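You operate a simulated robot arm through the tools that you are given. There is no shell and no other tool.

The job below is to be done with a simulated robot arm. You get a single attempt, and the scene is never put back.

Task
Fit the long arrestor on the gas port, the ribbed coupling on top.
Fine: lock the port ring and the long ring; the bench valve stays shut.

Only the result counts: the job must be done as asked and must still hold three seconds after the hand-in. Knocking over, shifting, dropping, spilling or breaking anything else fails it.

Robot
A 6-joint arm with a two-finger parallel gripper, fixed in place. Base frame: the origin is on the floor under the middle of its stand, x ahead of it, y to its left, z up; the work surface is at about z = 820. Lengths are in mm, angles in rad, forces in N, time in s.
With the tool pointing down near the work surface it reaches from about 260 to 680 mm from the base axis. Its first joint turns from -1.152 to 1.152 rad. Payload 2.9 kg.
The tool frame sits at the grasp point between the pads (the TCP): z along the fingers, y along the line on which they close. The tips reach 30 mm beyond it. The gripper opens to 110 mm. The fingers are 20 mm wide and 10 mm thick; the gripper's body (48 by 112 mm) begins 55 mm behind the TCP.
Orientation is that of the tool frame in the base frame, as a unit quaternion [x, y, z, w]. With the fingers straight down and closing along the base's y, the tool's x points along the base's -x, its y along +y and its z along -z.

Tools
- The arm moves only by the tool arm_command. Its argument "commands" is one flat list of numbers, 7 for each row, row after row: the opening, from 0 (shut) to 1 (fully open), then the shift along the tool's x, y, z in mm, then the turn, a rotation vector about the tool's x, y, z in rad. In form: [claw, tx, ty, tz, wx, wy, wz, claw, tx, ty, tz, wx, wy, wz, ...]. A call has 1 to 20 rows; each row is the pose to reach, as a shift and turn from the pose commanded when the call began, along the tool's axes at that moment. Each row takes 0.2 s and may step no farther than 50 mm and 0.15 rad from the row before; otherwise, or with a gripper value out of range, the whole call is refused. A pose out of reach is approached as far as the arm can. The call stops where the force on the tool passes 40 N (or 10 N more than at its start, if that is more) or the arm is blocked; 0.2 s more then pass. The fingers move at their own pace (about 108 mm/s each) and stop on an object; they squeeze with about 28 N. The grip force told is the motor's: it shows also when the fingers shut on nothing. Time passes only in rows, and 0.2 s behind the last, so rows that repeat a pose let the fingers close. The reply holds the time, the measured pose of the TCP, the force on the tool along the base axes, the opening and the grip force, in the units named above and with some noise, with the torque about the TCP (base axes, N m) and any sound that the robot's microphone picked up.
- Cameras (640 x 400 px; columns grow to the right, rows downward): "scene" is fixed at [48.8, 412.8, 1390.8]; the picture's right is [-0.94, -0.34, 0.00], its down [-0.17, 0.46, -0.87] and it looks along [0.29, -0.82, -0.49] (base axes); focal length 309 px, centre (320, 200). "wrist" rides on the gripper at [72, 17, -103] in the tool frame; the picture's right is [-0.23, 0.97, 0.00], its down [-0.76, -0.18, -0.62] and it looks along [-0.61, -0.14, 0.78] (tool axes); focal length 222 px, centre (320, 200). There is no depth. A picture from a camera that has moved, and an enlarged one, comes with that camera's place and axes in the base frame and with its lens.
- get_image(camera): a new picture of that camera. It takes no simulated time.
- enlarge(camera, box): a new picture of the part [left, top, right, bottom] of that camera's present view, enlarged. It takes no simulated time.
- finish_job(): hands the job in; it is judged then, once.

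Nothing tells you positions but the pictures and the camera data. Unless the task says otherwise, let go and move clear before handing in.

The tools are called after ">>>" by a JSON object that holds its "api" and its "payload". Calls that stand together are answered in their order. arm_command: Moves the arm, as the interface text tells. Its arguments: {"type":"object","properties":{"commands":{"type":"array"}},"required":["commands"]} The other tools are called the same way: get_image (camera) takes a picture; enlarge (camera, box) takes an enlarged picture of a part of a camera's view; finish_job () hands the job in.

At the start:

```text
clock: 0.0
eef_pos: [392.5, -305.4, 1178.1]
orientation: [0.0, 1.0, 0.001, -0.001]
wrist_force: [0.1, -0.6, 0.1]
moment: [-0.04, 0.04, -0.02]
grip_width: 109.9
grasp_force: 0.1
```

scene: 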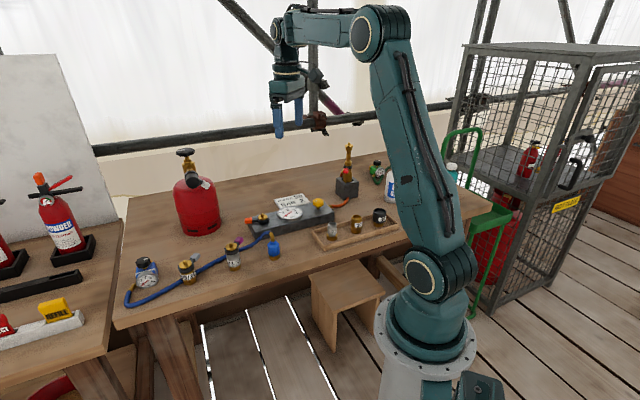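
wrist: 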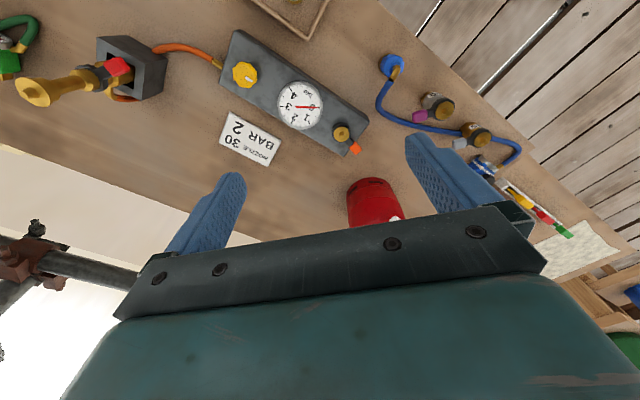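

I see a workbench with a gas bottle, a regulator block, hoses, and several small brass and dark fittings. I'll take closer looks before moving.

>>> {"api": "enlarge", "payload": {"camera": "scene", "box": [110, 220, 290, 320]}}

>>> {"api": "enlarge", "payload": {"camera": "scene", "box": [230, 180, 410, 280]}}

>>> {"api": "enlarge", "payload": {"camera": "scene", "box": [300, 130, 410, 210]}}

>>> {"api": "enlarge", "payload": {"camera": "wrist", "box": [200, 20, 400, 170]}}

>>> {"api": "enlarge", "payload": {"camera": "wrist", "box": [360, 40, 600, 240]}}

>>> {"api": "enlarge", "payload": {"camera": "wrist", "box": [0, 0, 240, 150]}}

```text
3.56 times, centred on (200, 270) of scene
camera zoom: at [48.8, 412.8, 1390.8], right [-0.94, -0.34, 0.0], down [-0.17, 0.46, -0.87], along [0.29, -0.82, -0.49], focal length 1099 px, centre (747, -49)
```

zoom: 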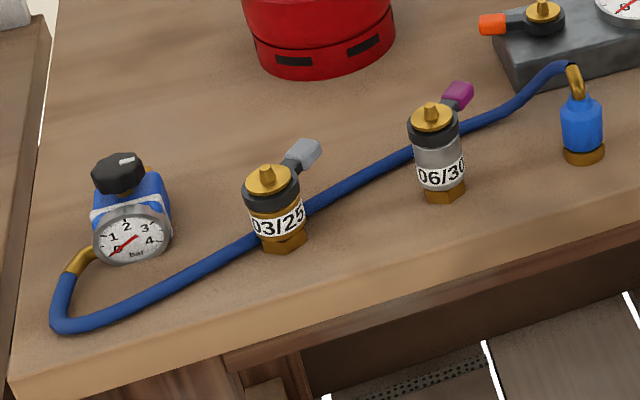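

```text
3.56 times, centred on (320, 230) of scene
camera zoom: at [48.8, 412.8, 1390.8], right [-0.94, -0.34, 0.0], down [-0.17, 0.46, -0.87], along [0.29, -0.82, -0.49], focal length 1099 px, centre (320, 93)
```

zoom: 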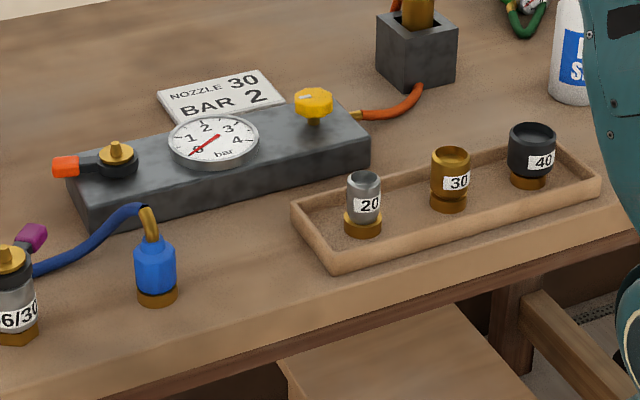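

```text
5.00 times, centred on (355, 170) of scene
camera zoom: at [48.8, 412.8, 1390.8], right [-0.94, -0.34, 0.0], down [-0.17, 0.46, -0.87], along [0.29, -0.82, -0.49], focal length 1545 px, centre (145, 350)
```

zoom: 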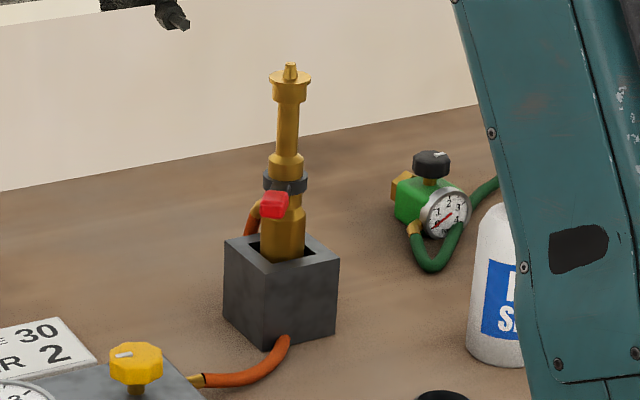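

```text
2.67 times, centred on (300, 95) of wrist
camera zoom: at [320.3, -289.9, 1280.9], right [0.23, 0.97, 0.0], down [0.76, -0.18, 0.62], along [0.61, -0.14, -0.78], focal length 592 px, centre (373, 480)
```

zoom: 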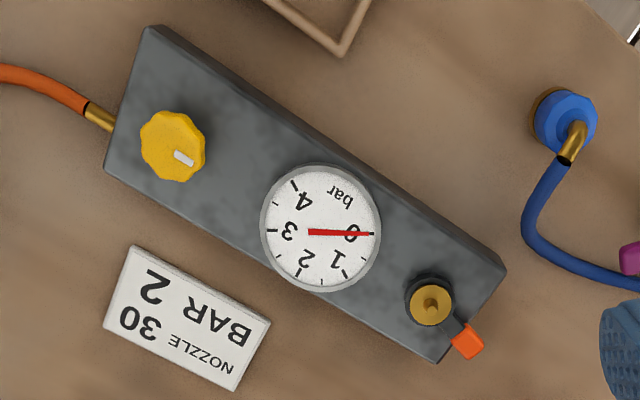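

```text
2.00 times, centred on (480, 140) of wrist
camera zoom: at [320.3, -289.9, 1280.9], right [0.23, 0.97, 0.0], down [0.76, -0.18, 0.62], along [0.61, -0.14, -0.78], focal length 444 px, centre (0, 320)
```

zoom: 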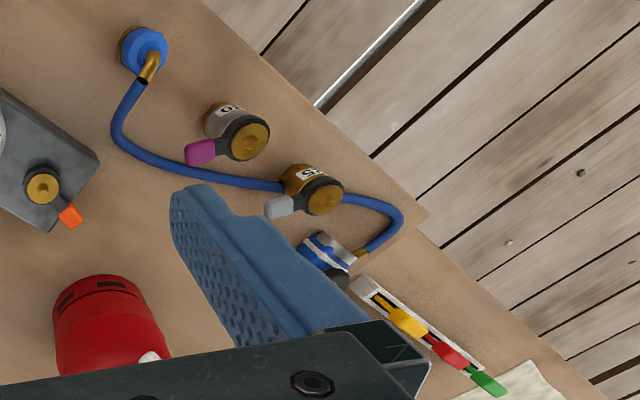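

```text
2.67 times, centred on (120, 75) of wrist
camera zoom: at [320.3, -289.9, 1280.9], right [0.23, 0.97, 0.0], down [0.76, -0.18, 0.62], along [0.61, -0.14, -0.78], focal length 592 px, centre (853, 533)
```

zoom: 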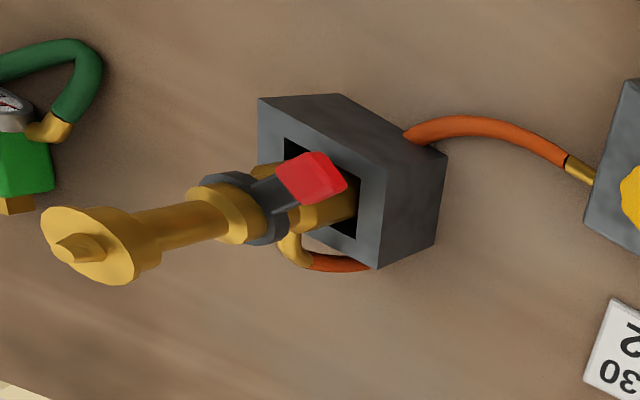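

The bench block has a gas port with an orange ring lever and a yellow valve. There are two arrestors: a brass one marked 03/25 (grey lever) and a grey one marked 06/30 (magenta lever), which looks longer. I'll move the wrist camera closer to confirm lengths, ring states and the coupling types.

>>> {"api": "arm_command", "payload": {"commands": [1, 10.4, 30.8, 23, 0, 0, 0, 1, 20.8, 61.7, 46, 0, 0, 0, 1, 31.2, 92.5, 69, 0, 0, 0, 1, 41.7, 123.3, 92, 0, 0, 0, 1, 52, 154.2, 115, 0, 0, 0, 1, 62.5, 185, 138, 0, 0, 0]}}

>>> {"api": "get_image", "payload": {"camera": "wrist"}}

>>> {"api": "get_image", "payload": {"camera": "scene"}}

```text
clock: 1.4
eef_pos: [330.0, -118.6, 1040.4]
orientation: [0.0, 1.0, 0.0, -0.001]
wrist_force: [-0.6, 0.6, -0.5]
moment: [-0.02, 0.0, -0.02]
grip_width: 109.9
grasp_force: 0.1
```

```text
taken
camera wrist: at [257.8, -103.0, 1142.9], right [0.23, 0.97, 0.0], down [0.76, -0.18, 0.62], along [0.61, -0.14, -0.78], focal length 222 px, centre (320, 200)
```

wrist: 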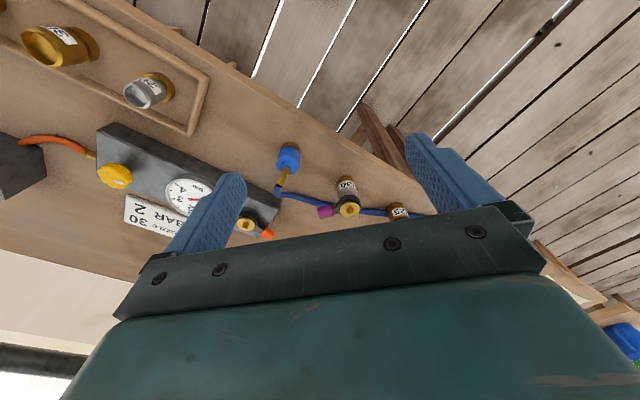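

```text
taken
```

scene: 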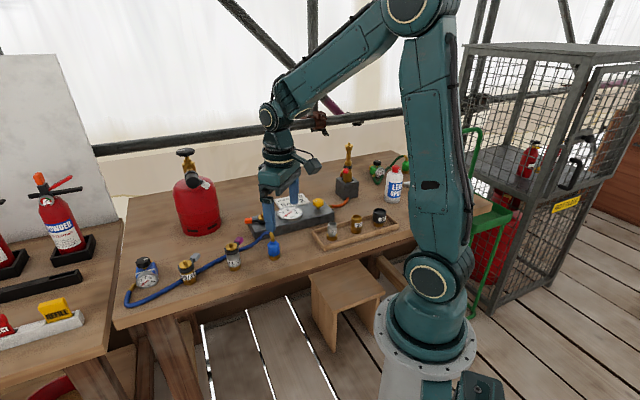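

The scene matches what I saw before; the long arrestor candidate is near (477,-112). I'll enlarge the far right area for a second coupling and these closer items.

>>> {"api": "enlarge", "payload": {"camera": "scene", "box": [335, 140, 425, 215]}}

>>> {"api": "enlarge", "payload": {"camera": "wrist", "box": [230, 120, 430, 250]}}

>>> {"api": "enlarge", "payload": {"camera": "scene", "box": [0, 150, 130, 350]}}

>>> {"api": "enlarge", "payload": {"camera": "scene", "box": [210, 215, 300, 280]}}

```text
5.33 times, centred on (380, 178) of scene
camera zoom: at [48.8, 412.8, 1390.8], right [-0.94, -0.34, 0.0], down [-0.17, 0.46, -0.87], along [0.29, -0.82, -0.49], focal length 1648 px, centre (0, 320)
```

zoom: 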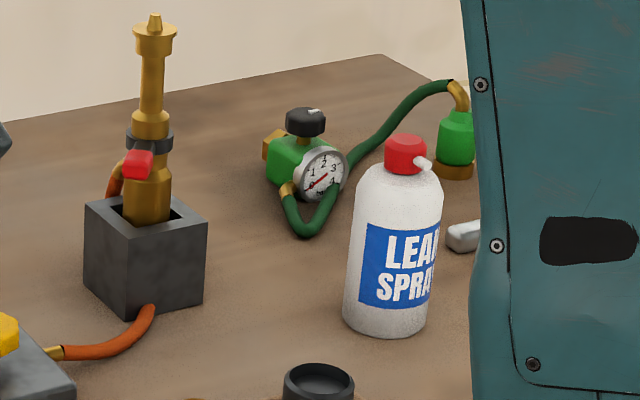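

```text
3.08 times, centred on (330, 185) of wrist
camera zoom: at [257.8, -103.0, 1142.9], right [0.23, 0.97, 0.0], down [0.76, -0.18, 0.62], along [0.61, -0.14, -0.78], focal length 684 px, centre (289, 246)
```

zoom: 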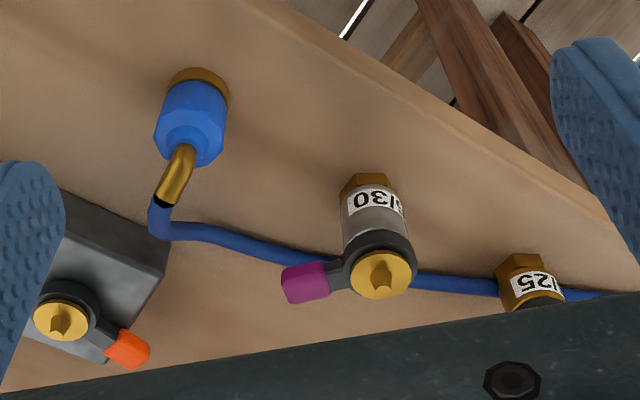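

```text
2.00 times, centred on (65, 250) of scene
camera zoom: at [48.8, 412.8, 1390.8], right [-0.94, -0.34, 0.0], down [-0.17, 0.46, -0.87], along [0.29, -0.82, -0.49], focal length 618 px, centre (830, 100)
```

zoom: 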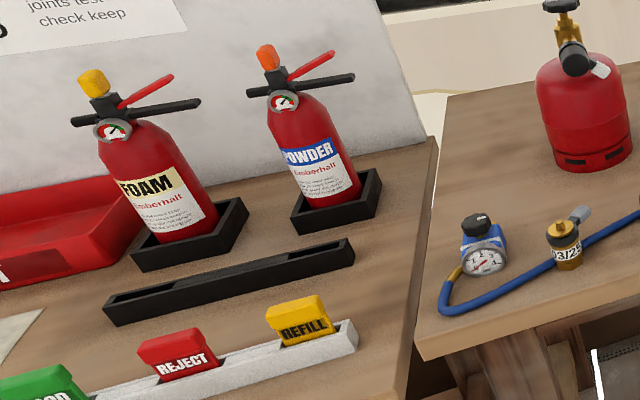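

```text
6.15 times, centred on (255, 248) of scene
camera zoom: at [48.8, 412.8, 1390.8], right [-0.94, -0.34, 0.0], down [-0.17, 0.46, -0.87], along [0.29, -0.82, -0.49], focal length 1901 px, centre (720, -92)
```

zoom: 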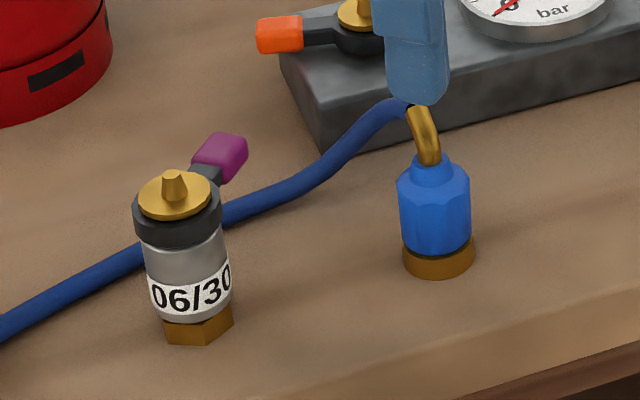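

The blue hose coupling stands near (396,-183) and a green one sits far off to the right, likely out of reach. I'll check the sign on the left and the couplings' textures.

>>> {"api": "enlarge", "payload": {"camera": "scene", "box": [0, 50, 110, 150]}}

>>> {"api": "enlarge", "payload": {"camera": "scene", "box": [395, 150, 420, 180]}}

>>> {"api": "enlarge", "payload": {"camera": "scene", "box": [258, 225, 290, 265]}}

>>> {"api": "enlarge", "payload": {"camera": "scene", "box": [170, 250, 215, 290]}}

>>> {"api": "enlarge", "payload": {"camera": "scene", "box": [218, 230, 258, 275]}}

```text
4.00 times, centred on (55, 100) of scene
camera zoom: at [48.8, 412.8, 1390.8], right [-0.94, -0.34, 0.0], down [-0.17, 0.46, -0.87], along [0.29, -0.82, -0.49], focal length 1236 px, centre (1380, 600)
```

zoom: 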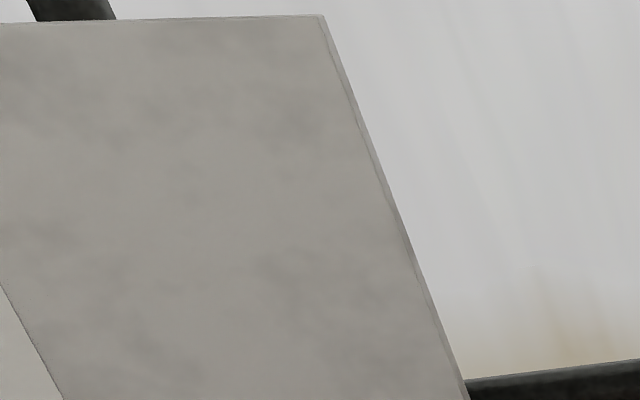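

```text
13.33 times, centred on (408, 165) of scene
camera zoom: at [48.8, 412.8, 1390.8], right [-0.94, -0.34, 0.0], down [-0.17, 0.46, -0.87], along [0.29, -0.82, -0.49], focal length 4120 px, centre (-847, 667)
```

zoom: 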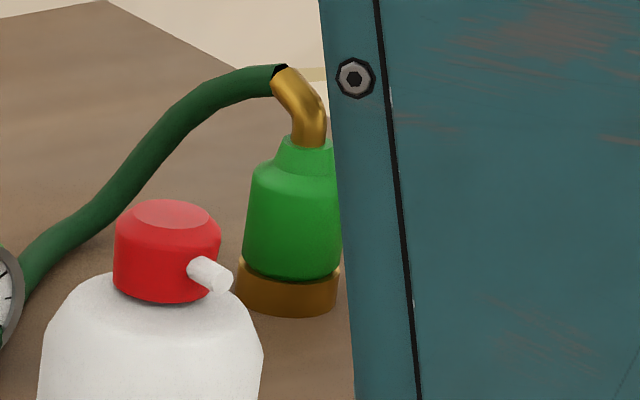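

```text
10.00 times, centred on (274, 245) of scene
camera zoom: at [48.8, 412.8, 1390.8], right [-0.94, -0.34, 0.0], down [-0.17, 0.46, -0.87], along [0.29, -0.82, -0.49], focal length 3090 px, centre (780, -250)
```

zoom: 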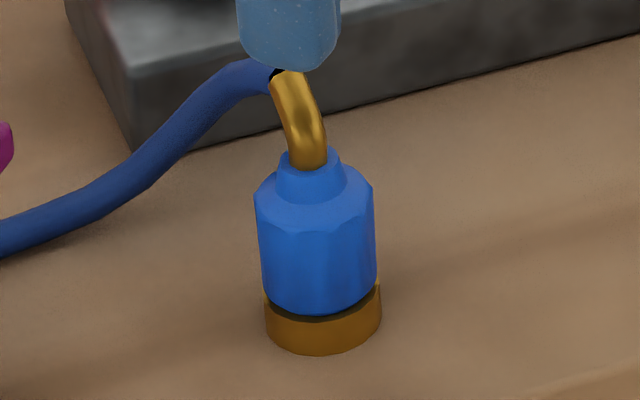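

```text
10.00 times, centred on (192, 270) of scene
camera zoom: at [48.8, 412.8, 1390.8], right [-0.94, -0.34, 0.0], down [-0.17, 0.46, -0.87], along [0.29, -0.82, -0.49], focal length 3090 px, centre (1595, -500)
```

zoom: 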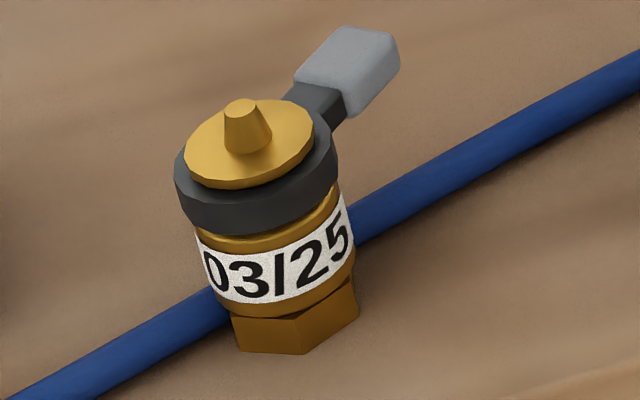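

```text
8.89 times, centred on (238, 252) of scene
camera zoom: at [48.8, 412.8, 1390.8], right [-0.94, -0.34, 0.0], down [-0.17, 0.46, -0.87], along [0.29, -0.82, -0.49], focal length 2746 px, centre (1049, -267)
```

zoom: 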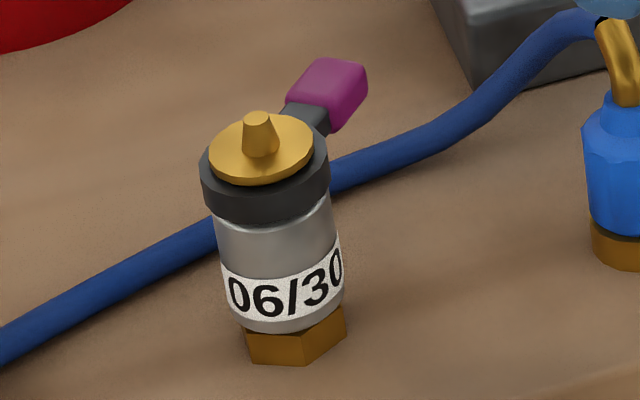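

The blue coupling is faceted/ribbed and the green one is smooth, so blue is the ribbed coupling; the 06/30 arrestor is the longer one. Next I'll look closely at the gas port from above with the wrist camera.

>>> {"api": "arm_command", "payload": {"commands": [1, -30, -30, 8, 0, 0, 0, 1, -60, -60, 16, 0, 0, 0, 1, -90, -90, 24, 0, 0, 0, 1, -120, -120, 32, 0, 0, 0, 1, -150, -151, 40, 0, 0, 0]}}

>>> {"api": "get_image", "payload": {"camera": "wrist"}}

>>> {"api": "enlarge", "payload": {"camera": "wrist", "box": [220, 40, 420, 165]}}

```text
clock: 2.6
eef_pos: [480.7, -273.6, 1000.2]
orientation: [0.0, 1.0, 0.0, 0.0]
wrist_force: [0.4, 0.0, 0.1]
moment: [0.0, 0.0, -0.01]
grip_width: 110.2
grasp_force: 0.1
```

```text
taken
camera wrist: at [407.1, -258.0, 1102.5], right [0.23, 0.97, 0.0], down [0.76, -0.18, 0.62], along [0.61, -0.14, -0.78], focal length 222 px, centre (320, 200)
```

wrist: 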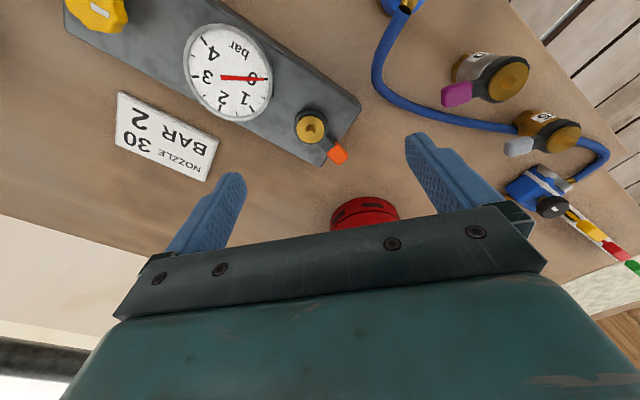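

```text
3.20 times, centred on (320, 102) of wrist
camera zoom: at [407.1, -258.0, 1102.5], right [0.23, 0.97, 0.0], down [0.76, -0.18, 0.62], along [0.61, -0.14, -0.78], focal length 711 px, centre (320, 512)
```

zoom: 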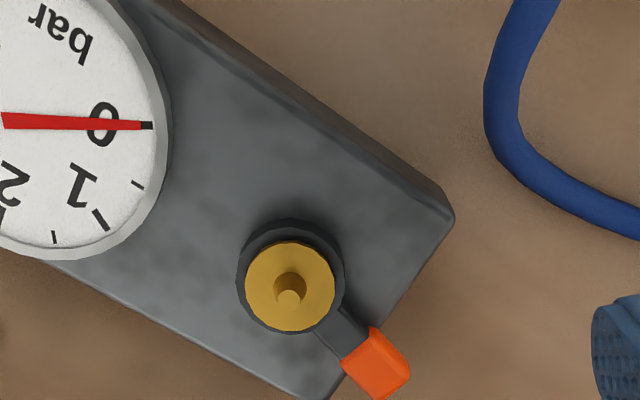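

The gas port is at roughly (490,-287), disc top around z≈875, its orange lever pointing outward along the block. I'll zoom at the arrestors and coupling from this viewpoint to triangulate them.

>>> {"api": "enlarge", "payload": {"camera": "wrist", "box": [420, 30, 580, 130]}}

>>> {"api": "enlarge", "payload": {"camera": "scene", "box": [240, 190, 290, 235]}}

>>> {"api": "enlarge", "payload": {"camera": "wrist", "box": [480, 90, 640, 230]}}

```text
4.00 times, centred on (500, 80) of wrist
camera zoom: at [407.1, -258.0, 1102.5], right [0.23, 0.97, 0.0], down [0.76, -0.18, 0.62], along [0.61, -0.14, -0.78], focal length 888 px, centre (-400, 680)
```

zoom: 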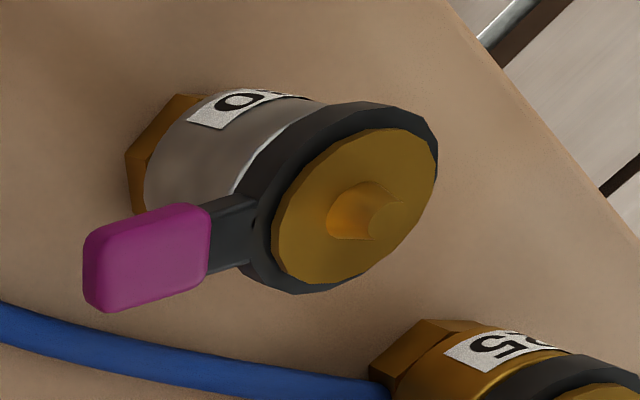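

```text
8.89 times, centred on (265, 212) of scene
camera zoom: at [48.8, 412.8, 1390.8], right [-0.94, -0.34, 0.0], down [-0.17, 0.46, -0.87], along [0.29, -0.82, -0.49], focal length 2746 px, centre (809, 89)
```

zoom: 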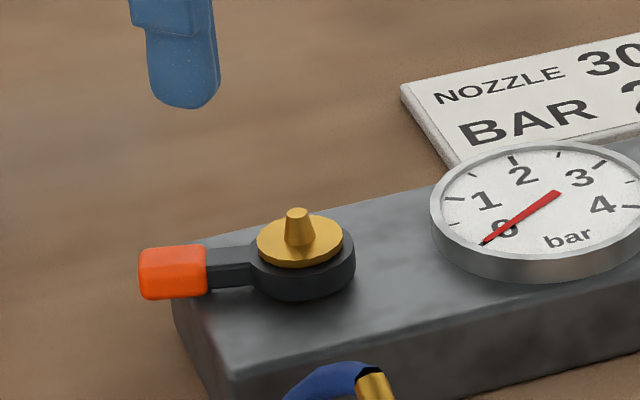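

```text
2.86 times, centred on (560, 160) of wrist
camera zoom: at [407.1, -258.0, 1102.5], right [0.23, 0.97, 0.0], down [0.76, -0.18, 0.62], along [0.61, -0.14, -0.78], focal length 635 px, centre (-366, 314)
```

zoom: 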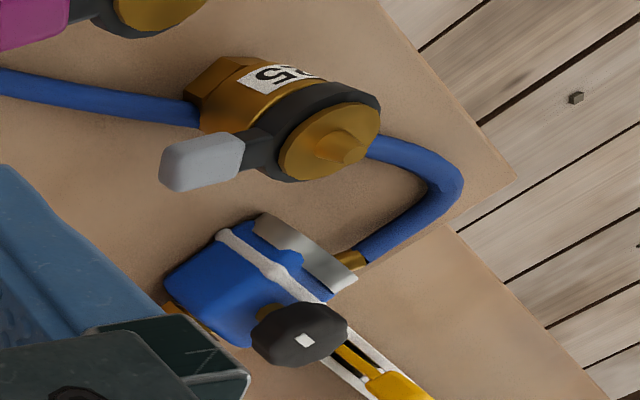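

The long 06/30 arrestor stands at about (482,-110) with its disc top near z≈890 (about 70 mm tall, versus about 58 mm for 03/25). I'll move above it and turn the gripper so the fingers close parallel to the hose and clear of the magenta lever.

>>> {"api": "arm_command", "payload": {"commands": [1, -0.3, 23, 4, 0, 0, 0.125, 1, -0.5, 46, 8, 0, 0, 0.25, 1, -0.8, 69, 12, 0, 0, 0.375, 1, -1, 92, 16, 0, 0, 0.5, 1, -1.3, 115, 20, 0, 0, 0.625, 1, -1.5, 138, 25, 0, 0, 0.75, 1, -1.8, 161.6, 30, 0, 0, 0.873, 1, -1.8, 161.6, 30, 0, 0, 0.873]}}

>>> {"api": "get_image", "payload": {"camera": "wrist"}}

>>> {"api": "get_image", "payload": {"camera": "scene"}}

```text
clock: 4.4
eef_pos: [482.0, -110.3, 968.4]
orientation: [0.424, 0.906, 0.0, 0.0]
wrist_force: [0.9, -0.4, 0.3]
moment: [-0.01, -0.02, -0.02]
grip_width: 110.1
grasp_force: 0.0
```

```text
taken
camera wrist: at [449.2, -45.2, 1072.8], right [0.89, 0.45, 0.0], down [0.35, -0.7, 0.62], along [0.28, -0.56, -0.78], focal length 222 px, centre (320, 200)
```

wrist: 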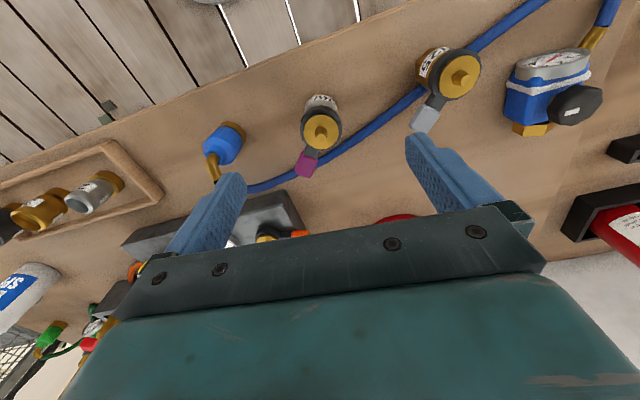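

```text
taken
```

scene: 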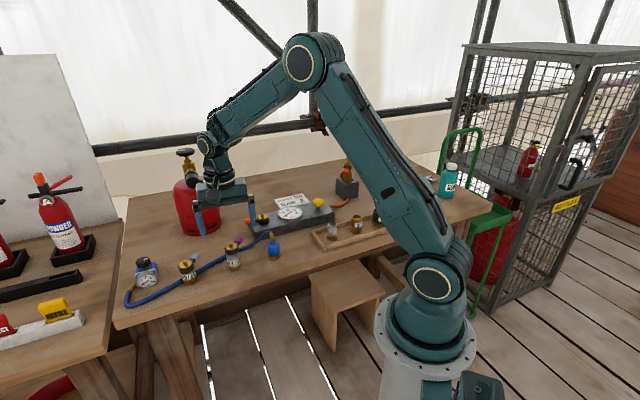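

The gripper is now above the arrestor, fingers straddling it with the lever clear of the fingers' closing line. I'll zoom to check the alignment precisely.

>>> {"api": "enlarge", "payload": {"camera": "wrist", "box": [260, 70, 400, 190]}}

>>> {"api": "enlarge", "payload": {"camera": "scene", "box": [180, 190, 280, 290]}}

```text
3.33 times, centred on (330, 130) of wrist
camera zoom: at [449.2, -45.2, 1072.8], right [0.89, 0.45, 0.0], down [0.35, -0.7, 0.62], along [0.28, -0.56, -0.78], focal length 740 px, centre (287, 433)
```

zoom: 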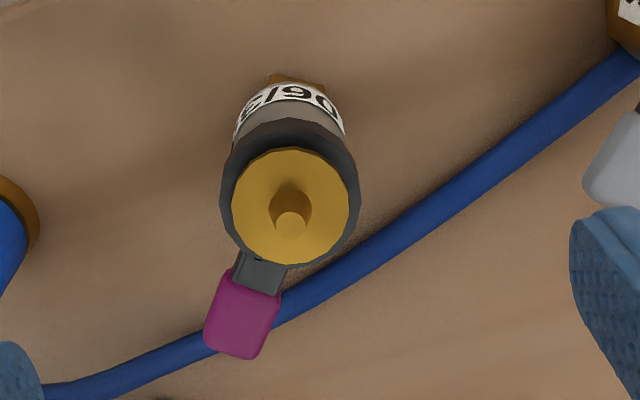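

```text
4.00 times, centred on (230, 240) of scene
camera zoom: at [48.8, 412.8, 1390.8], right [-0.94, -0.34, 0.0], down [-0.17, 0.46, -0.87], along [0.29, -0.82, -0.49], focal length 1236 px, centre (680, 40)
```

zoom: 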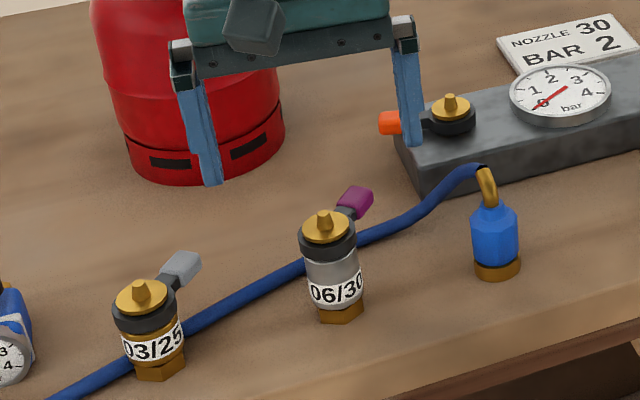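

The arrestor is within about 1–2 mm of the tool axis. Before gripping I'll look closely at the rings for lock marks or end stops.

>>> {"api": "enlarge", "payload": {"camera": "wrist", "box": [300, 105, 345, 150]}}

>>> {"api": "enlarge", "payload": {"camera": "wrist", "box": [405, 35, 490, 140]}}

>>> {"api": "enlarge", "payload": {"camera": "scene", "box": [335, 160, 365, 195]}}

>>> {"api": "enlarge", "payload": {"camera": "scene", "box": [248, 205, 275, 225]}}

```text
8.89 times, centred on (322, 128) of wrist
camera zoom: at [449.2, -45.2, 1072.8], right [0.89, 0.45, 0.0], down [0.35, -0.7, 0.62], along [0.28, -0.56, -0.78], focal length 1974 px, centre (298, 844)
```

zoom: 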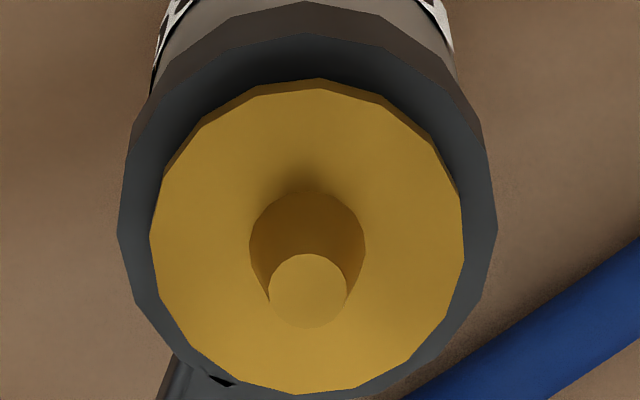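

```text
3.81 times, centred on (448, 88) of wrist
camera zoom: at [449.2, -45.2, 1072.8], right [0.89, 0.45, 0.0], down [0.35, -0.7, 0.62], along [0.28, -0.56, -0.78], focal length 846 px, centre (-166, 629)
```

zoom: 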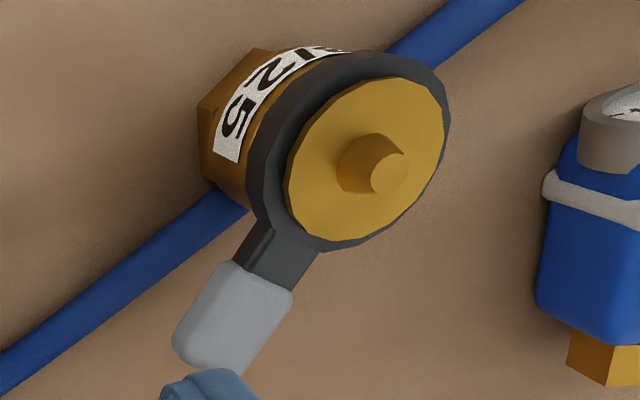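

```text
11.43 times, centred on (350, 178) of scene
camera zoom: at [48.8, 412.8, 1390.8], right [-0.94, -0.34, 0.0], down [-0.17, 0.46, -0.87], along [0.29, -0.82, -0.49], focal length 3531 px, centre (-23, 457)
```

zoom: 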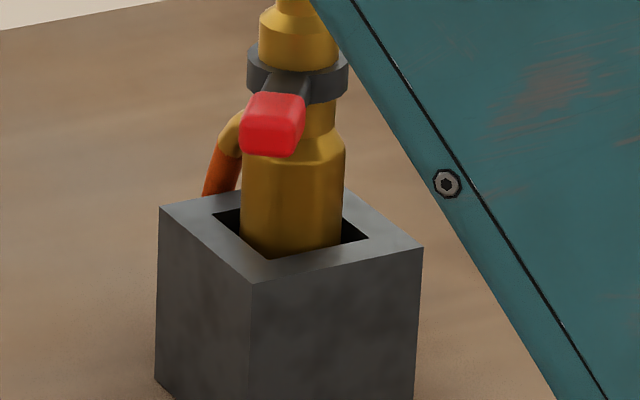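

```text
16.00 times, centred on (262, 215) of scene
camera zoom: at [48.8, 412.8, 1390.8], right [-0.94, -0.34, 0.0], down [-0.17, 0.46, -0.87], along [0.29, -0.82, -0.49], focal length 4944 px, centre (1256, -40)
```

zoom: 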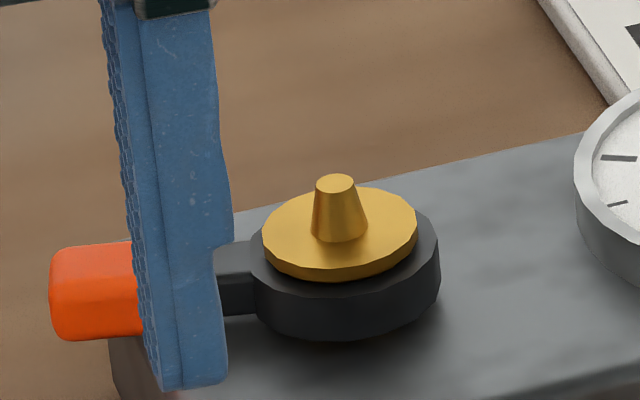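

No lock marks are visible, so I'll find the turn direction by feel later. Now I'll descend with a partly closed gripper, stop with fingertips just above hose height, and grip the arrestor.

>>> {"api": "arm_command", "payload": {"commands": [0.6, 0.8, 0.8, 10, 0, 0, 0, 0.6, 0.8, 0.8, 20, 0, 0, 0, 0.6, 0.8, 0.8, 45, 0, 0, 0, 0.6, 0.8, 0.8, 70, 0, 0, 0, 0.6, 0.8, 0.8, 90, 0, 0, 0, 0.6, 0.8, 0.8, 100, 0, 0, 0, 0.6, 0.8, 0.8, 100, 0, 0, 0]}}

>>> {"api": "enlarge", "payload": {"camera": "scene", "box": [180, 200, 280, 290]}}

>>> {"api": "get_image", "payload": {"camera": "wrist"}}

```text
clock: 6.0
eef_pos: [483.6, -108.8, 870.9]
orientation: [0.423, 0.906, 0.0, 0.001]
wrist_force: [0.6, 0.3, 0.1]
moment: [-0.01, -0.01, 0.01]
grip_width: 66.3
grasp_force: 0.1
```

```text
4.44 times, centred on (230, 245) of scene
camera zoom: at [48.8, 412.8, 1390.8], right [-0.94, -0.34, 0.0], down [-0.17, 0.46, -0.87], along [0.29, -0.82, -0.49], focal length 1373 px, centre (720, 0)
```

zoom: 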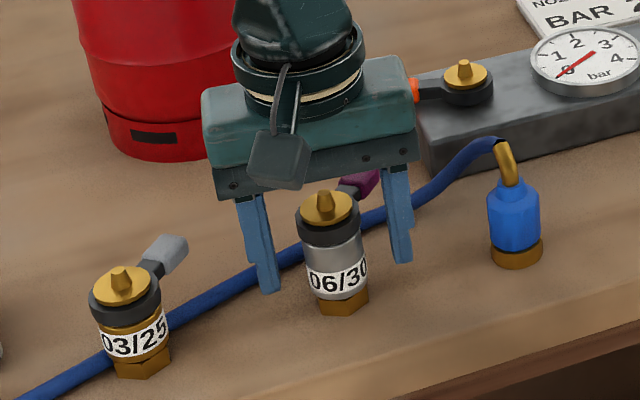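

```text
taken
camera wrist: at [449.5, -43.9, 972.9], right [0.89, 0.45, 0.0], down [0.35, -0.7, 0.62], along [0.28, -0.56, -0.78], focal length 222 px, centre (320, 200)
```

wrist: 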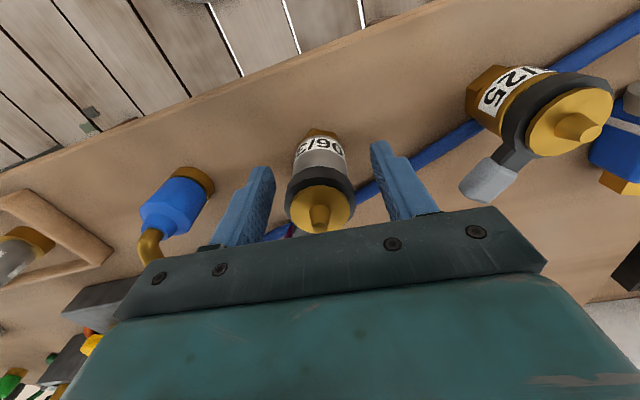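

The fingers straddle the ring and body with clear margins, centred to within about 2 mm. Closing now.

>>> {"api": "arm_command", "payload": {"commands": [0.6, 1.5, 0, 0, 0, 0, 0, 0.25, 1.5, 0, 0, 0, 0, 0, 0, 1.5, 0, 0, 0, 0, 0, 0, 1.5, 0, 0, 0, 0, 0, 0, 1.5, 0, 0, 0, 0, 0]}}

>>> {"api": "enlarge", "payload": {"camera": "scene", "box": [190, 210, 280, 290]}}

>>> {"api": "enlarge", "payload": {"camera": "wrist", "box": [220, 110, 420, 240]}}

```text
clock: 7.2
eef_pos: [480.6, -107.3, 871.4]
orientation: [0.423, 0.906, 0.0, 0.0]
wrist_force: [-0.2, 0.4, 0.0]
moment: [0.03, -0.06, -0.01]
grip_width: 33.2
grasp_force: 27.8
```

```text
5.00 times, centred on (235, 250) of scene
camera zoom: at [48.8, 412.8, 1390.8], right [-0.94, -0.34, 0.0], down [-0.17, 0.46, -0.87], along [0.29, -0.82, -0.49], focal length 1545 px, centre (745, -50)
```

zoom: 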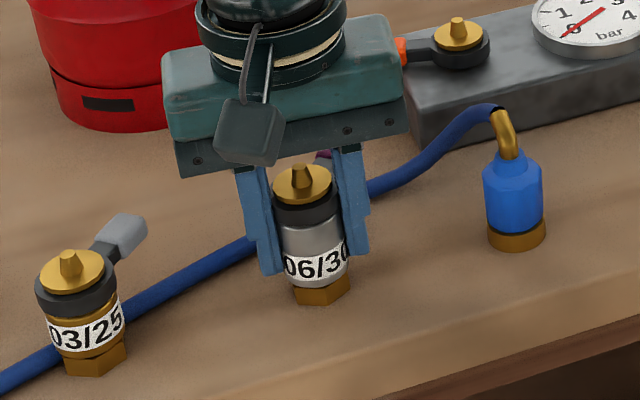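

```text
3.08 times, centred on (320, 175) of wrist
camera zoom: at [448.2, -42.4, 973.0], right [0.89, 0.45, 0.0], down [0.35, -0.7, 0.62], along [0.28, -0.56, -0.78], focal length 684 px, centre (320, 277)
```

zoom: 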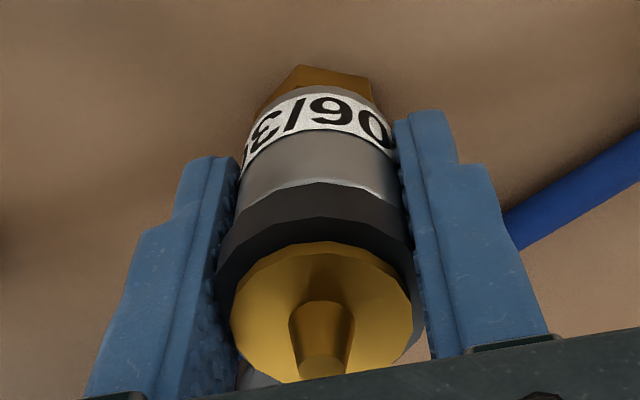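

The arrestor is gripped (33 mm width, 28 N). I'll lift it straight up and check that it comes along cleanly.

>>> {"api": "arm_command", "payload": {"commands": [0, 0, 0, -15, 0, 0, 0, 0, 0, 0, -30, 0, 0, 0, 0, 0, 0, -60, 0, 0, 0, 0, 0, 0, -90, 0, 0, 0, 0, 0, 0, -115, 0, 0, 0, 0, 0, 0, -115, 0, 0, 0]}}

>>> {"api": "enlarge", "payload": {"camera": "scene", "box": [180, 160, 300, 290]}}

>>> {"api": "get_image", "payload": {"camera": "wrist"}}

```text
clock: 8.6
eef_pos: [482.7, -106.4, 986.8]
orientation: [0.422, 0.907, 0.0, 0.0]
wrist_force: [-0.1, 0.2, -0.9]
moment: [0.01, 0.0, -0.02]
grip_width: 32.8
grasp_force: 27.9
```

```text
3.08 times, centred on (240, 225) of scene
camera zoom: at [48.8, 412.8, 1390.8], right [-0.94, -0.34, 0.0], down [-0.17, 0.46, -0.87], along [0.29, -0.82, -0.49], focal length 951 px, centre (566, 123)
```

zoom: 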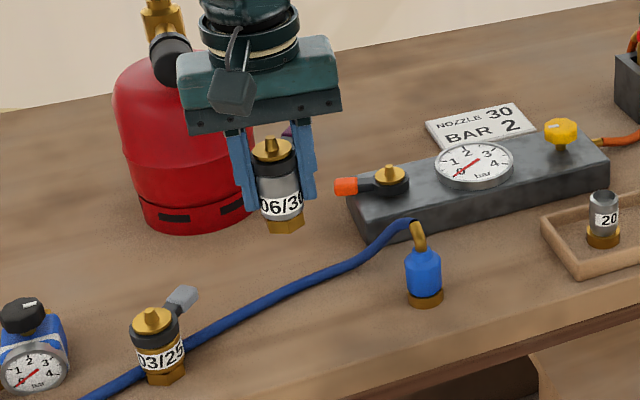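

```text
taken
camera wrist: at [448.6, -42.1, 1089.5], right [0.89, 0.45, 0.0], down [0.35, -0.7, 0.62], along [0.28, -0.56, -0.78], focal length 222 px, centre (320, 200)
```

wrist: 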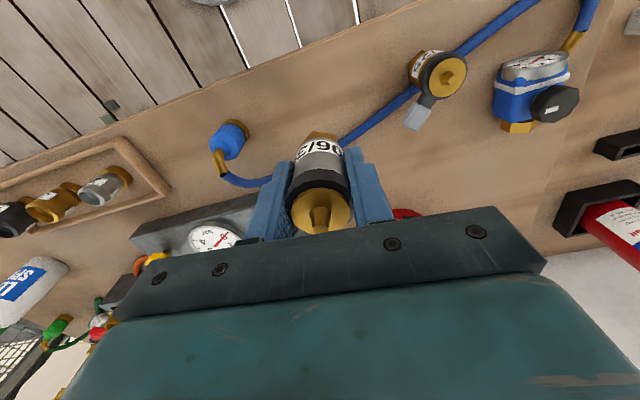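

The arrestor is lifted and hangs straight on the tool axis, and the hose and other items are undisturbed. Next I'll carry it to above the gas port.

>>> {"api": "arm_command", "payload": {"commands": [0, -28.7, -21.8, 0, 0, 0, 0, 0, -57.5, -43.5, 0, 0, 0, 0, 0, -86.2, -65.3, 0, 0, 0, 0, 0, -115, -87, 0, 0, 0, 0, 0, -143.7, -108.8, 0, 0, 0, 0, 0, -143.7, -108.8, 15, 0, 0, 0, 0, -143.7, -108.8, 15, 0, 0, 0]}}

>>> {"api": "enlarge", "payload": {"camera": "scene", "box": [210, 160, 310, 240]}}

>>> {"api": "get_image", "payload": {"camera": "wrist"}}

```text
clock: 10.2
eef_pos: [489.5, -289.8, 970.9]
orientation: [0.423, 0.906, 0.0, 0.0]
wrist_force: [0.0, 0.8, -0.7]
moment: [0.02, -0.02, -0.05]
grip_width: 33.1
grasp_force: 28.4
```

```text
5.00 times, centred on (260, 200) of scene
camera zoom: at [48.9, 412.8, 1390.8], right [-0.94, -0.34, 0.0], down [-0.17, 0.46, -0.87], along [0.29, -0.82, -0.49], focal length 1545 px, centre (620, 200)
```

zoom: 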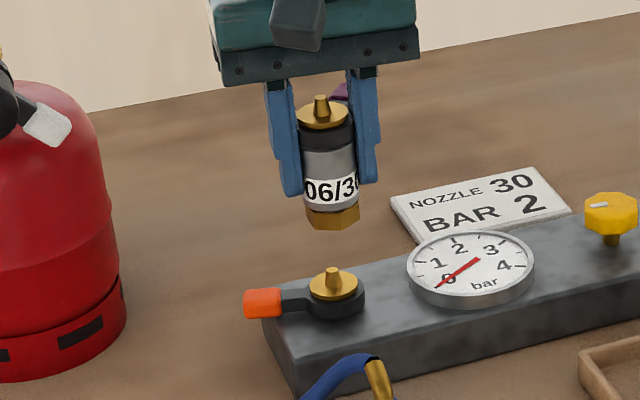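

```text
taken
camera wrist: at [455.2, -225.7, 1072.8], right [0.89, 0.45, 0.0], down [0.35, -0.7, 0.62], along [0.28, -0.56, -0.78], focal length 222 px, centre (320, 200)
```

wrist: 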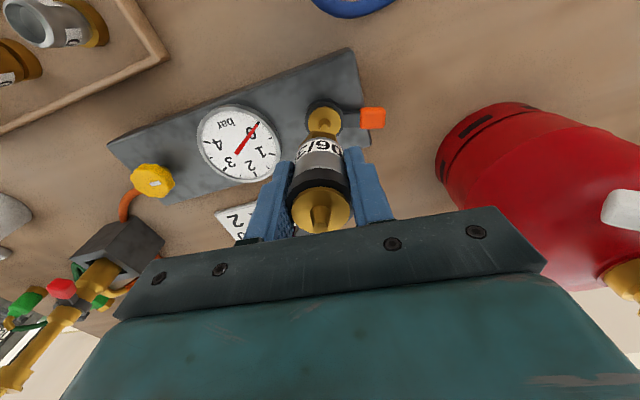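

The arrestor hangs over the port. I'll zoom in both cameras to measure the residual misalignment.

>>> {"api": "enlarge", "payload": {"camera": "wrist", "box": [280, 85, 400, 160]}}

>>> {"api": "enlarge", "payload": {"camera": "scene", "box": [240, 175, 285, 225]}}

```text
5.33 times, centred on (340, 122) of wrist
camera zoom: at [455.2, -225.7, 1072.8], right [0.89, 0.45, 0.0], down [0.35, -0.7, 0.62], along [0.28, -0.56, -0.78], focal length 1185 px, centre (213, 613)
```

zoom: 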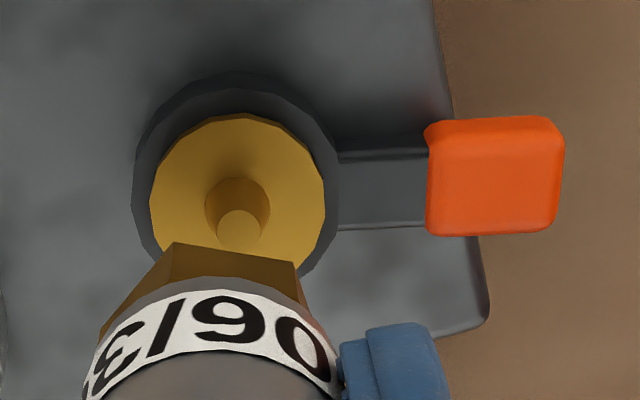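

```text
8.00 times, centred on (262, 200) of scene
camera zoom: at [48.9, 412.8, 1390.8], right [-0.94, -0.34, 0.0], down [-0.17, 0.46, -0.87], along [0.29, -0.82, -0.49], focal length 2472 px, centre (780, 200)
```

zoom: 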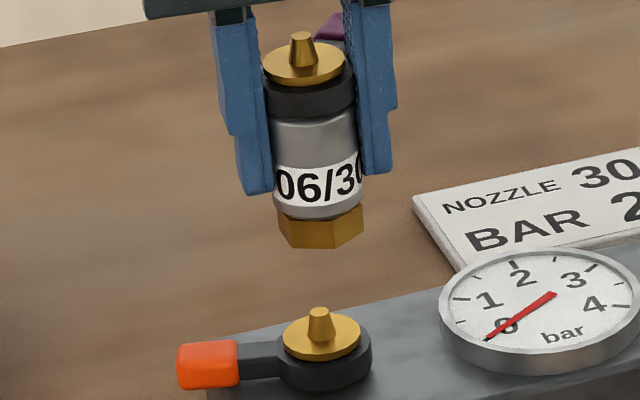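

The arrestor needs to shift about +2.7 mm and +4.9 mm in tool x/y to be over the port peg. I'll apply that and lower to just above the peg tip, then re-check.

>>> {"api": "arm_command", "payload": {"commands": [0, 2.7, 4.9, 0, 0, 0, 0, 0, 2.7, 4.9, 10, 0, 0, 0, 0, 2.7, 4.9, 20, 0, 0, 0, 0, 2.7, 4.9, 20, 0, 0, 0]}}

>>> {"api": "enlarge", "payload": {"camera": "wrist", "box": [280, 85, 400, 160]}}

>>> {"api": "enlarge", "payload": {"camera": "scene", "box": [240, 180, 285, 230]}}

```text
clock: 11.2
eef_pos: [490.5, -282.8, 949.6]
orientation: [0.423, 0.906, 0.0, 0.0]
wrist_force: [-0.2, 0.4, -1.1]
moment: [0.0, -0.02, -0.02]
grip_width: 32.8
grasp_force: 27.7
```

```text
5.33 times, centred on (340, 122) of wrist
camera zoom: at [456.7, -219.0, 1052.3], right [0.89, 0.45, 0.0], down [0.35, -0.7, 0.62], along [0.28, -0.56, -0.78], focal length 1185 px, centre (213, 613)
```

zoom: 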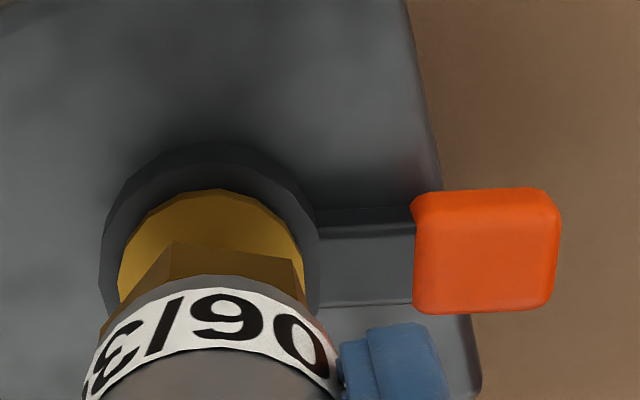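

```text
8.00 times, centred on (262, 205) of scene
camera zoom: at [48.9, 412.8, 1390.8], right [-0.94, -0.34, 0.0], down [-0.17, 0.46, -0.87], along [0.29, -0.82, -0.49], focal length 2472 px, centre (780, 160)
```

zoom: 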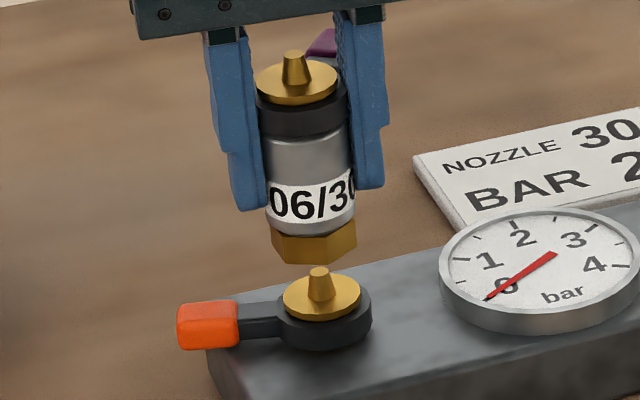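

Close now; residual error is about 1 mm. I'll zoom tighter to refine before seating.

>>> {"api": "enlarge", "payload": {"camera": "scene", "box": [246, 188, 276, 224]}}

>>> {"api": "enlarge", "payload": {"camera": "wrist", "box": [285, 105, 345, 145]}}

>>> {"api": "enlarge", "payload": {"camera": "wrist", "box": [270, 120, 370, 245]}}

```text
11.11 times, centred on (261, 206) of scene
camera zoom: at [48.9, 412.8, 1390.8], right [-0.94, -0.34, 0.0], down [-0.17, 0.46, -0.87], along [0.29, -0.82, -0.49], focal length 3433 px, centre (976, 133)
```

zoom: 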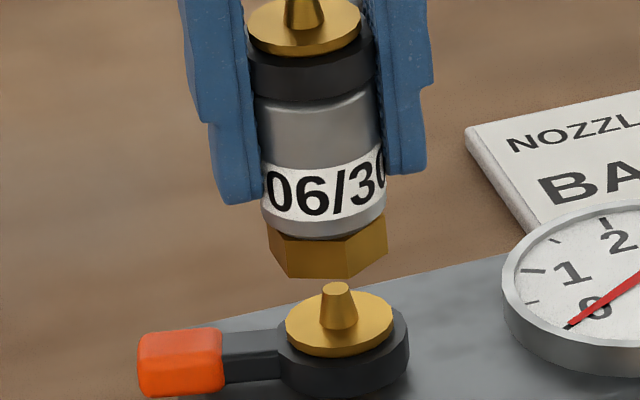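

```text
10.00 times, centred on (315, 125) of wrist
camera zoom: at [456.7, -219.0, 1052.3], right [0.89, 0.45, 0.0], down [0.35, -0.7, 0.62], along [0.28, -0.56, -0.78], focal length 2221 px, centre (370, 950)
```

zoom: 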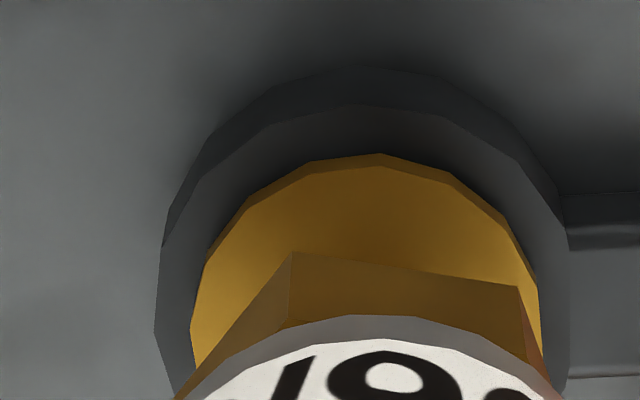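

```text
3.20 times, centred on (320, 182) of wrist
camera zoom: at [456.7, -219.0, 1052.3], right [0.89, 0.45, 0.0], down [0.35, -0.7, 0.62], along [0.28, -0.56, -0.78], focal length 711 px, centre (320, 256)
```

zoom: 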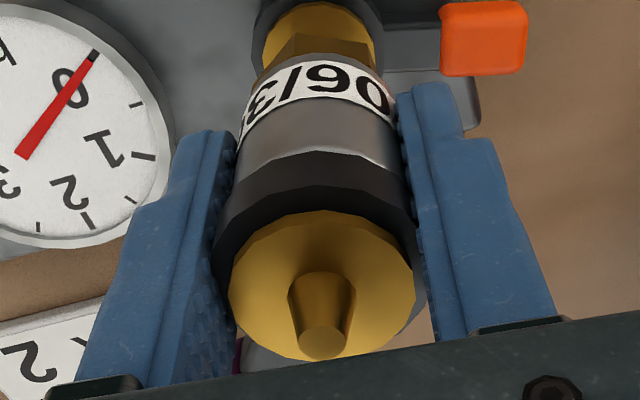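

Both views suggest a correction of roughly −1.6 mm in each tool x/y. I'll apply that and lower slowly over the peg, watching the force.

>>> {"api": "arm_command", "payload": {"commands": [0, -1.6, -1.5, 0, 0, 0, 0, 0, -1.6, -1.5, 4, 0, 0, 0, 0, -1.6, -1.5, 8, 0, 0, 0, 0, -1.6, -1.5, 8, 0, 0, 0]}}

>>> {"api": "enlarge", "payload": {"camera": "scene", "box": [246, 188, 276, 224]}}

>>> {"api": "enlarge", "payload": {"camera": "wrist", "box": [285, 105, 345, 145]}}

```text
clock: 12.2
eef_pos: [491.7, -285.3, 941.7]
orientation: [0.422, 0.906, 0.001, 0.0]
wrist_force: [-0.1, -0.4, -1.6]
moment: [0.01, -0.01, -0.04]
grip_width: 32.7
grasp_force: 27.8
```

```text
11.11 times, centred on (261, 206) of scene
camera zoom: at [48.9, 412.8, 1390.8], right [-0.94, -0.34, 0.0], down [-0.17, 0.46, -0.87], along [0.29, -0.82, -0.49], focal length 3433 px, centre (976, 133)
```

zoom: 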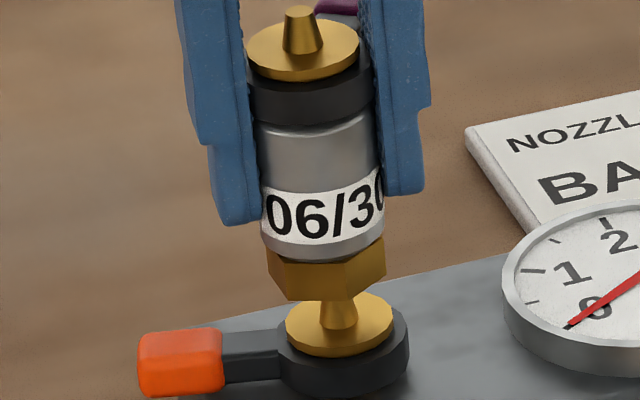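

```text
10.00 times, centred on (315, 125) of wrist
camera zoom: at [458.8, -220.4, 1044.4], right [0.89, 0.45, 0.0], down [0.35, -0.7, 0.62], along [0.28, -0.56, -0.78], focal length 2221 px, centre (370, 950)
```

zoom: 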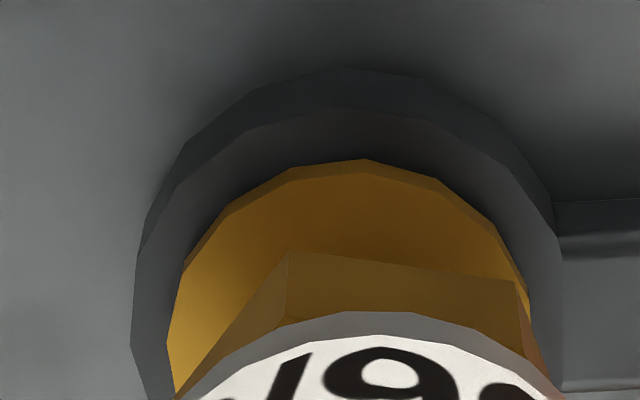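

The arm drifted a little from the commanded point; the arrestor now needs about 2 mm along tool −y. I'll correct this while still just above the peg.

>>> {"api": "arm_command", "payload": {"commands": [0, -0.3, -2.4, 0, 0, 0, 0, 0, -0.3, -2.4, 0, 0, 0, 0, 0, -0.3, -2.4, 0, 0, 0, 0]}}

>>> {"api": "enlarge", "payload": {"camera": "scene", "box": [246, 188, 276, 224]}}

>>> {"api": "enlarge", "payload": {"camera": "wrist", "box": [285, 105, 345, 145]}}

```text
clock: 13.0
eef_pos: [490.5, -287.1, 942.2]
orientation: [0.424, 0.906, 0.0, 0.0]
wrist_force: [0.6, 0.3, -1.5]
moment: [-0.01, 0.0, -0.01]
grip_width: 32.6
grasp_force: 28.0
```

```text
11.11 times, centred on (261, 206) of scene
camera zoom: at [48.9, 412.8, 1390.8], right [-0.94, -0.34, 0.0], down [-0.17, 0.46, -0.87], along [0.29, -0.82, -0.49], focal length 3433 px, centre (976, 133)
```

zoom: 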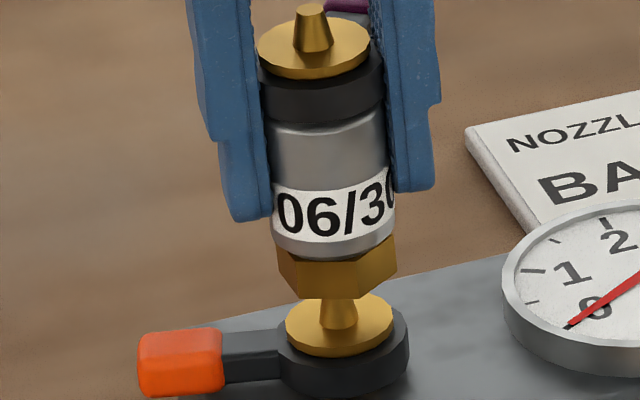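

```text
10.00 times, centred on (315, 125) of wrist
camera zoom: at [456.6, -222.2, 1045.0], right [0.89, 0.45, 0.0], down [0.35, -0.7, 0.62], along [0.28, -0.56, -0.78], focal length 2221 px, centre (370, 950)
```

zoom: 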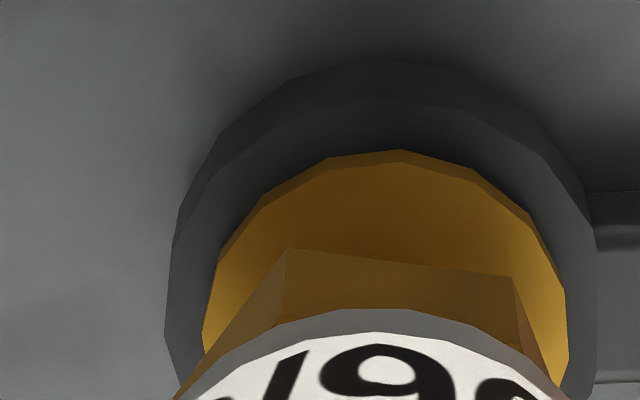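

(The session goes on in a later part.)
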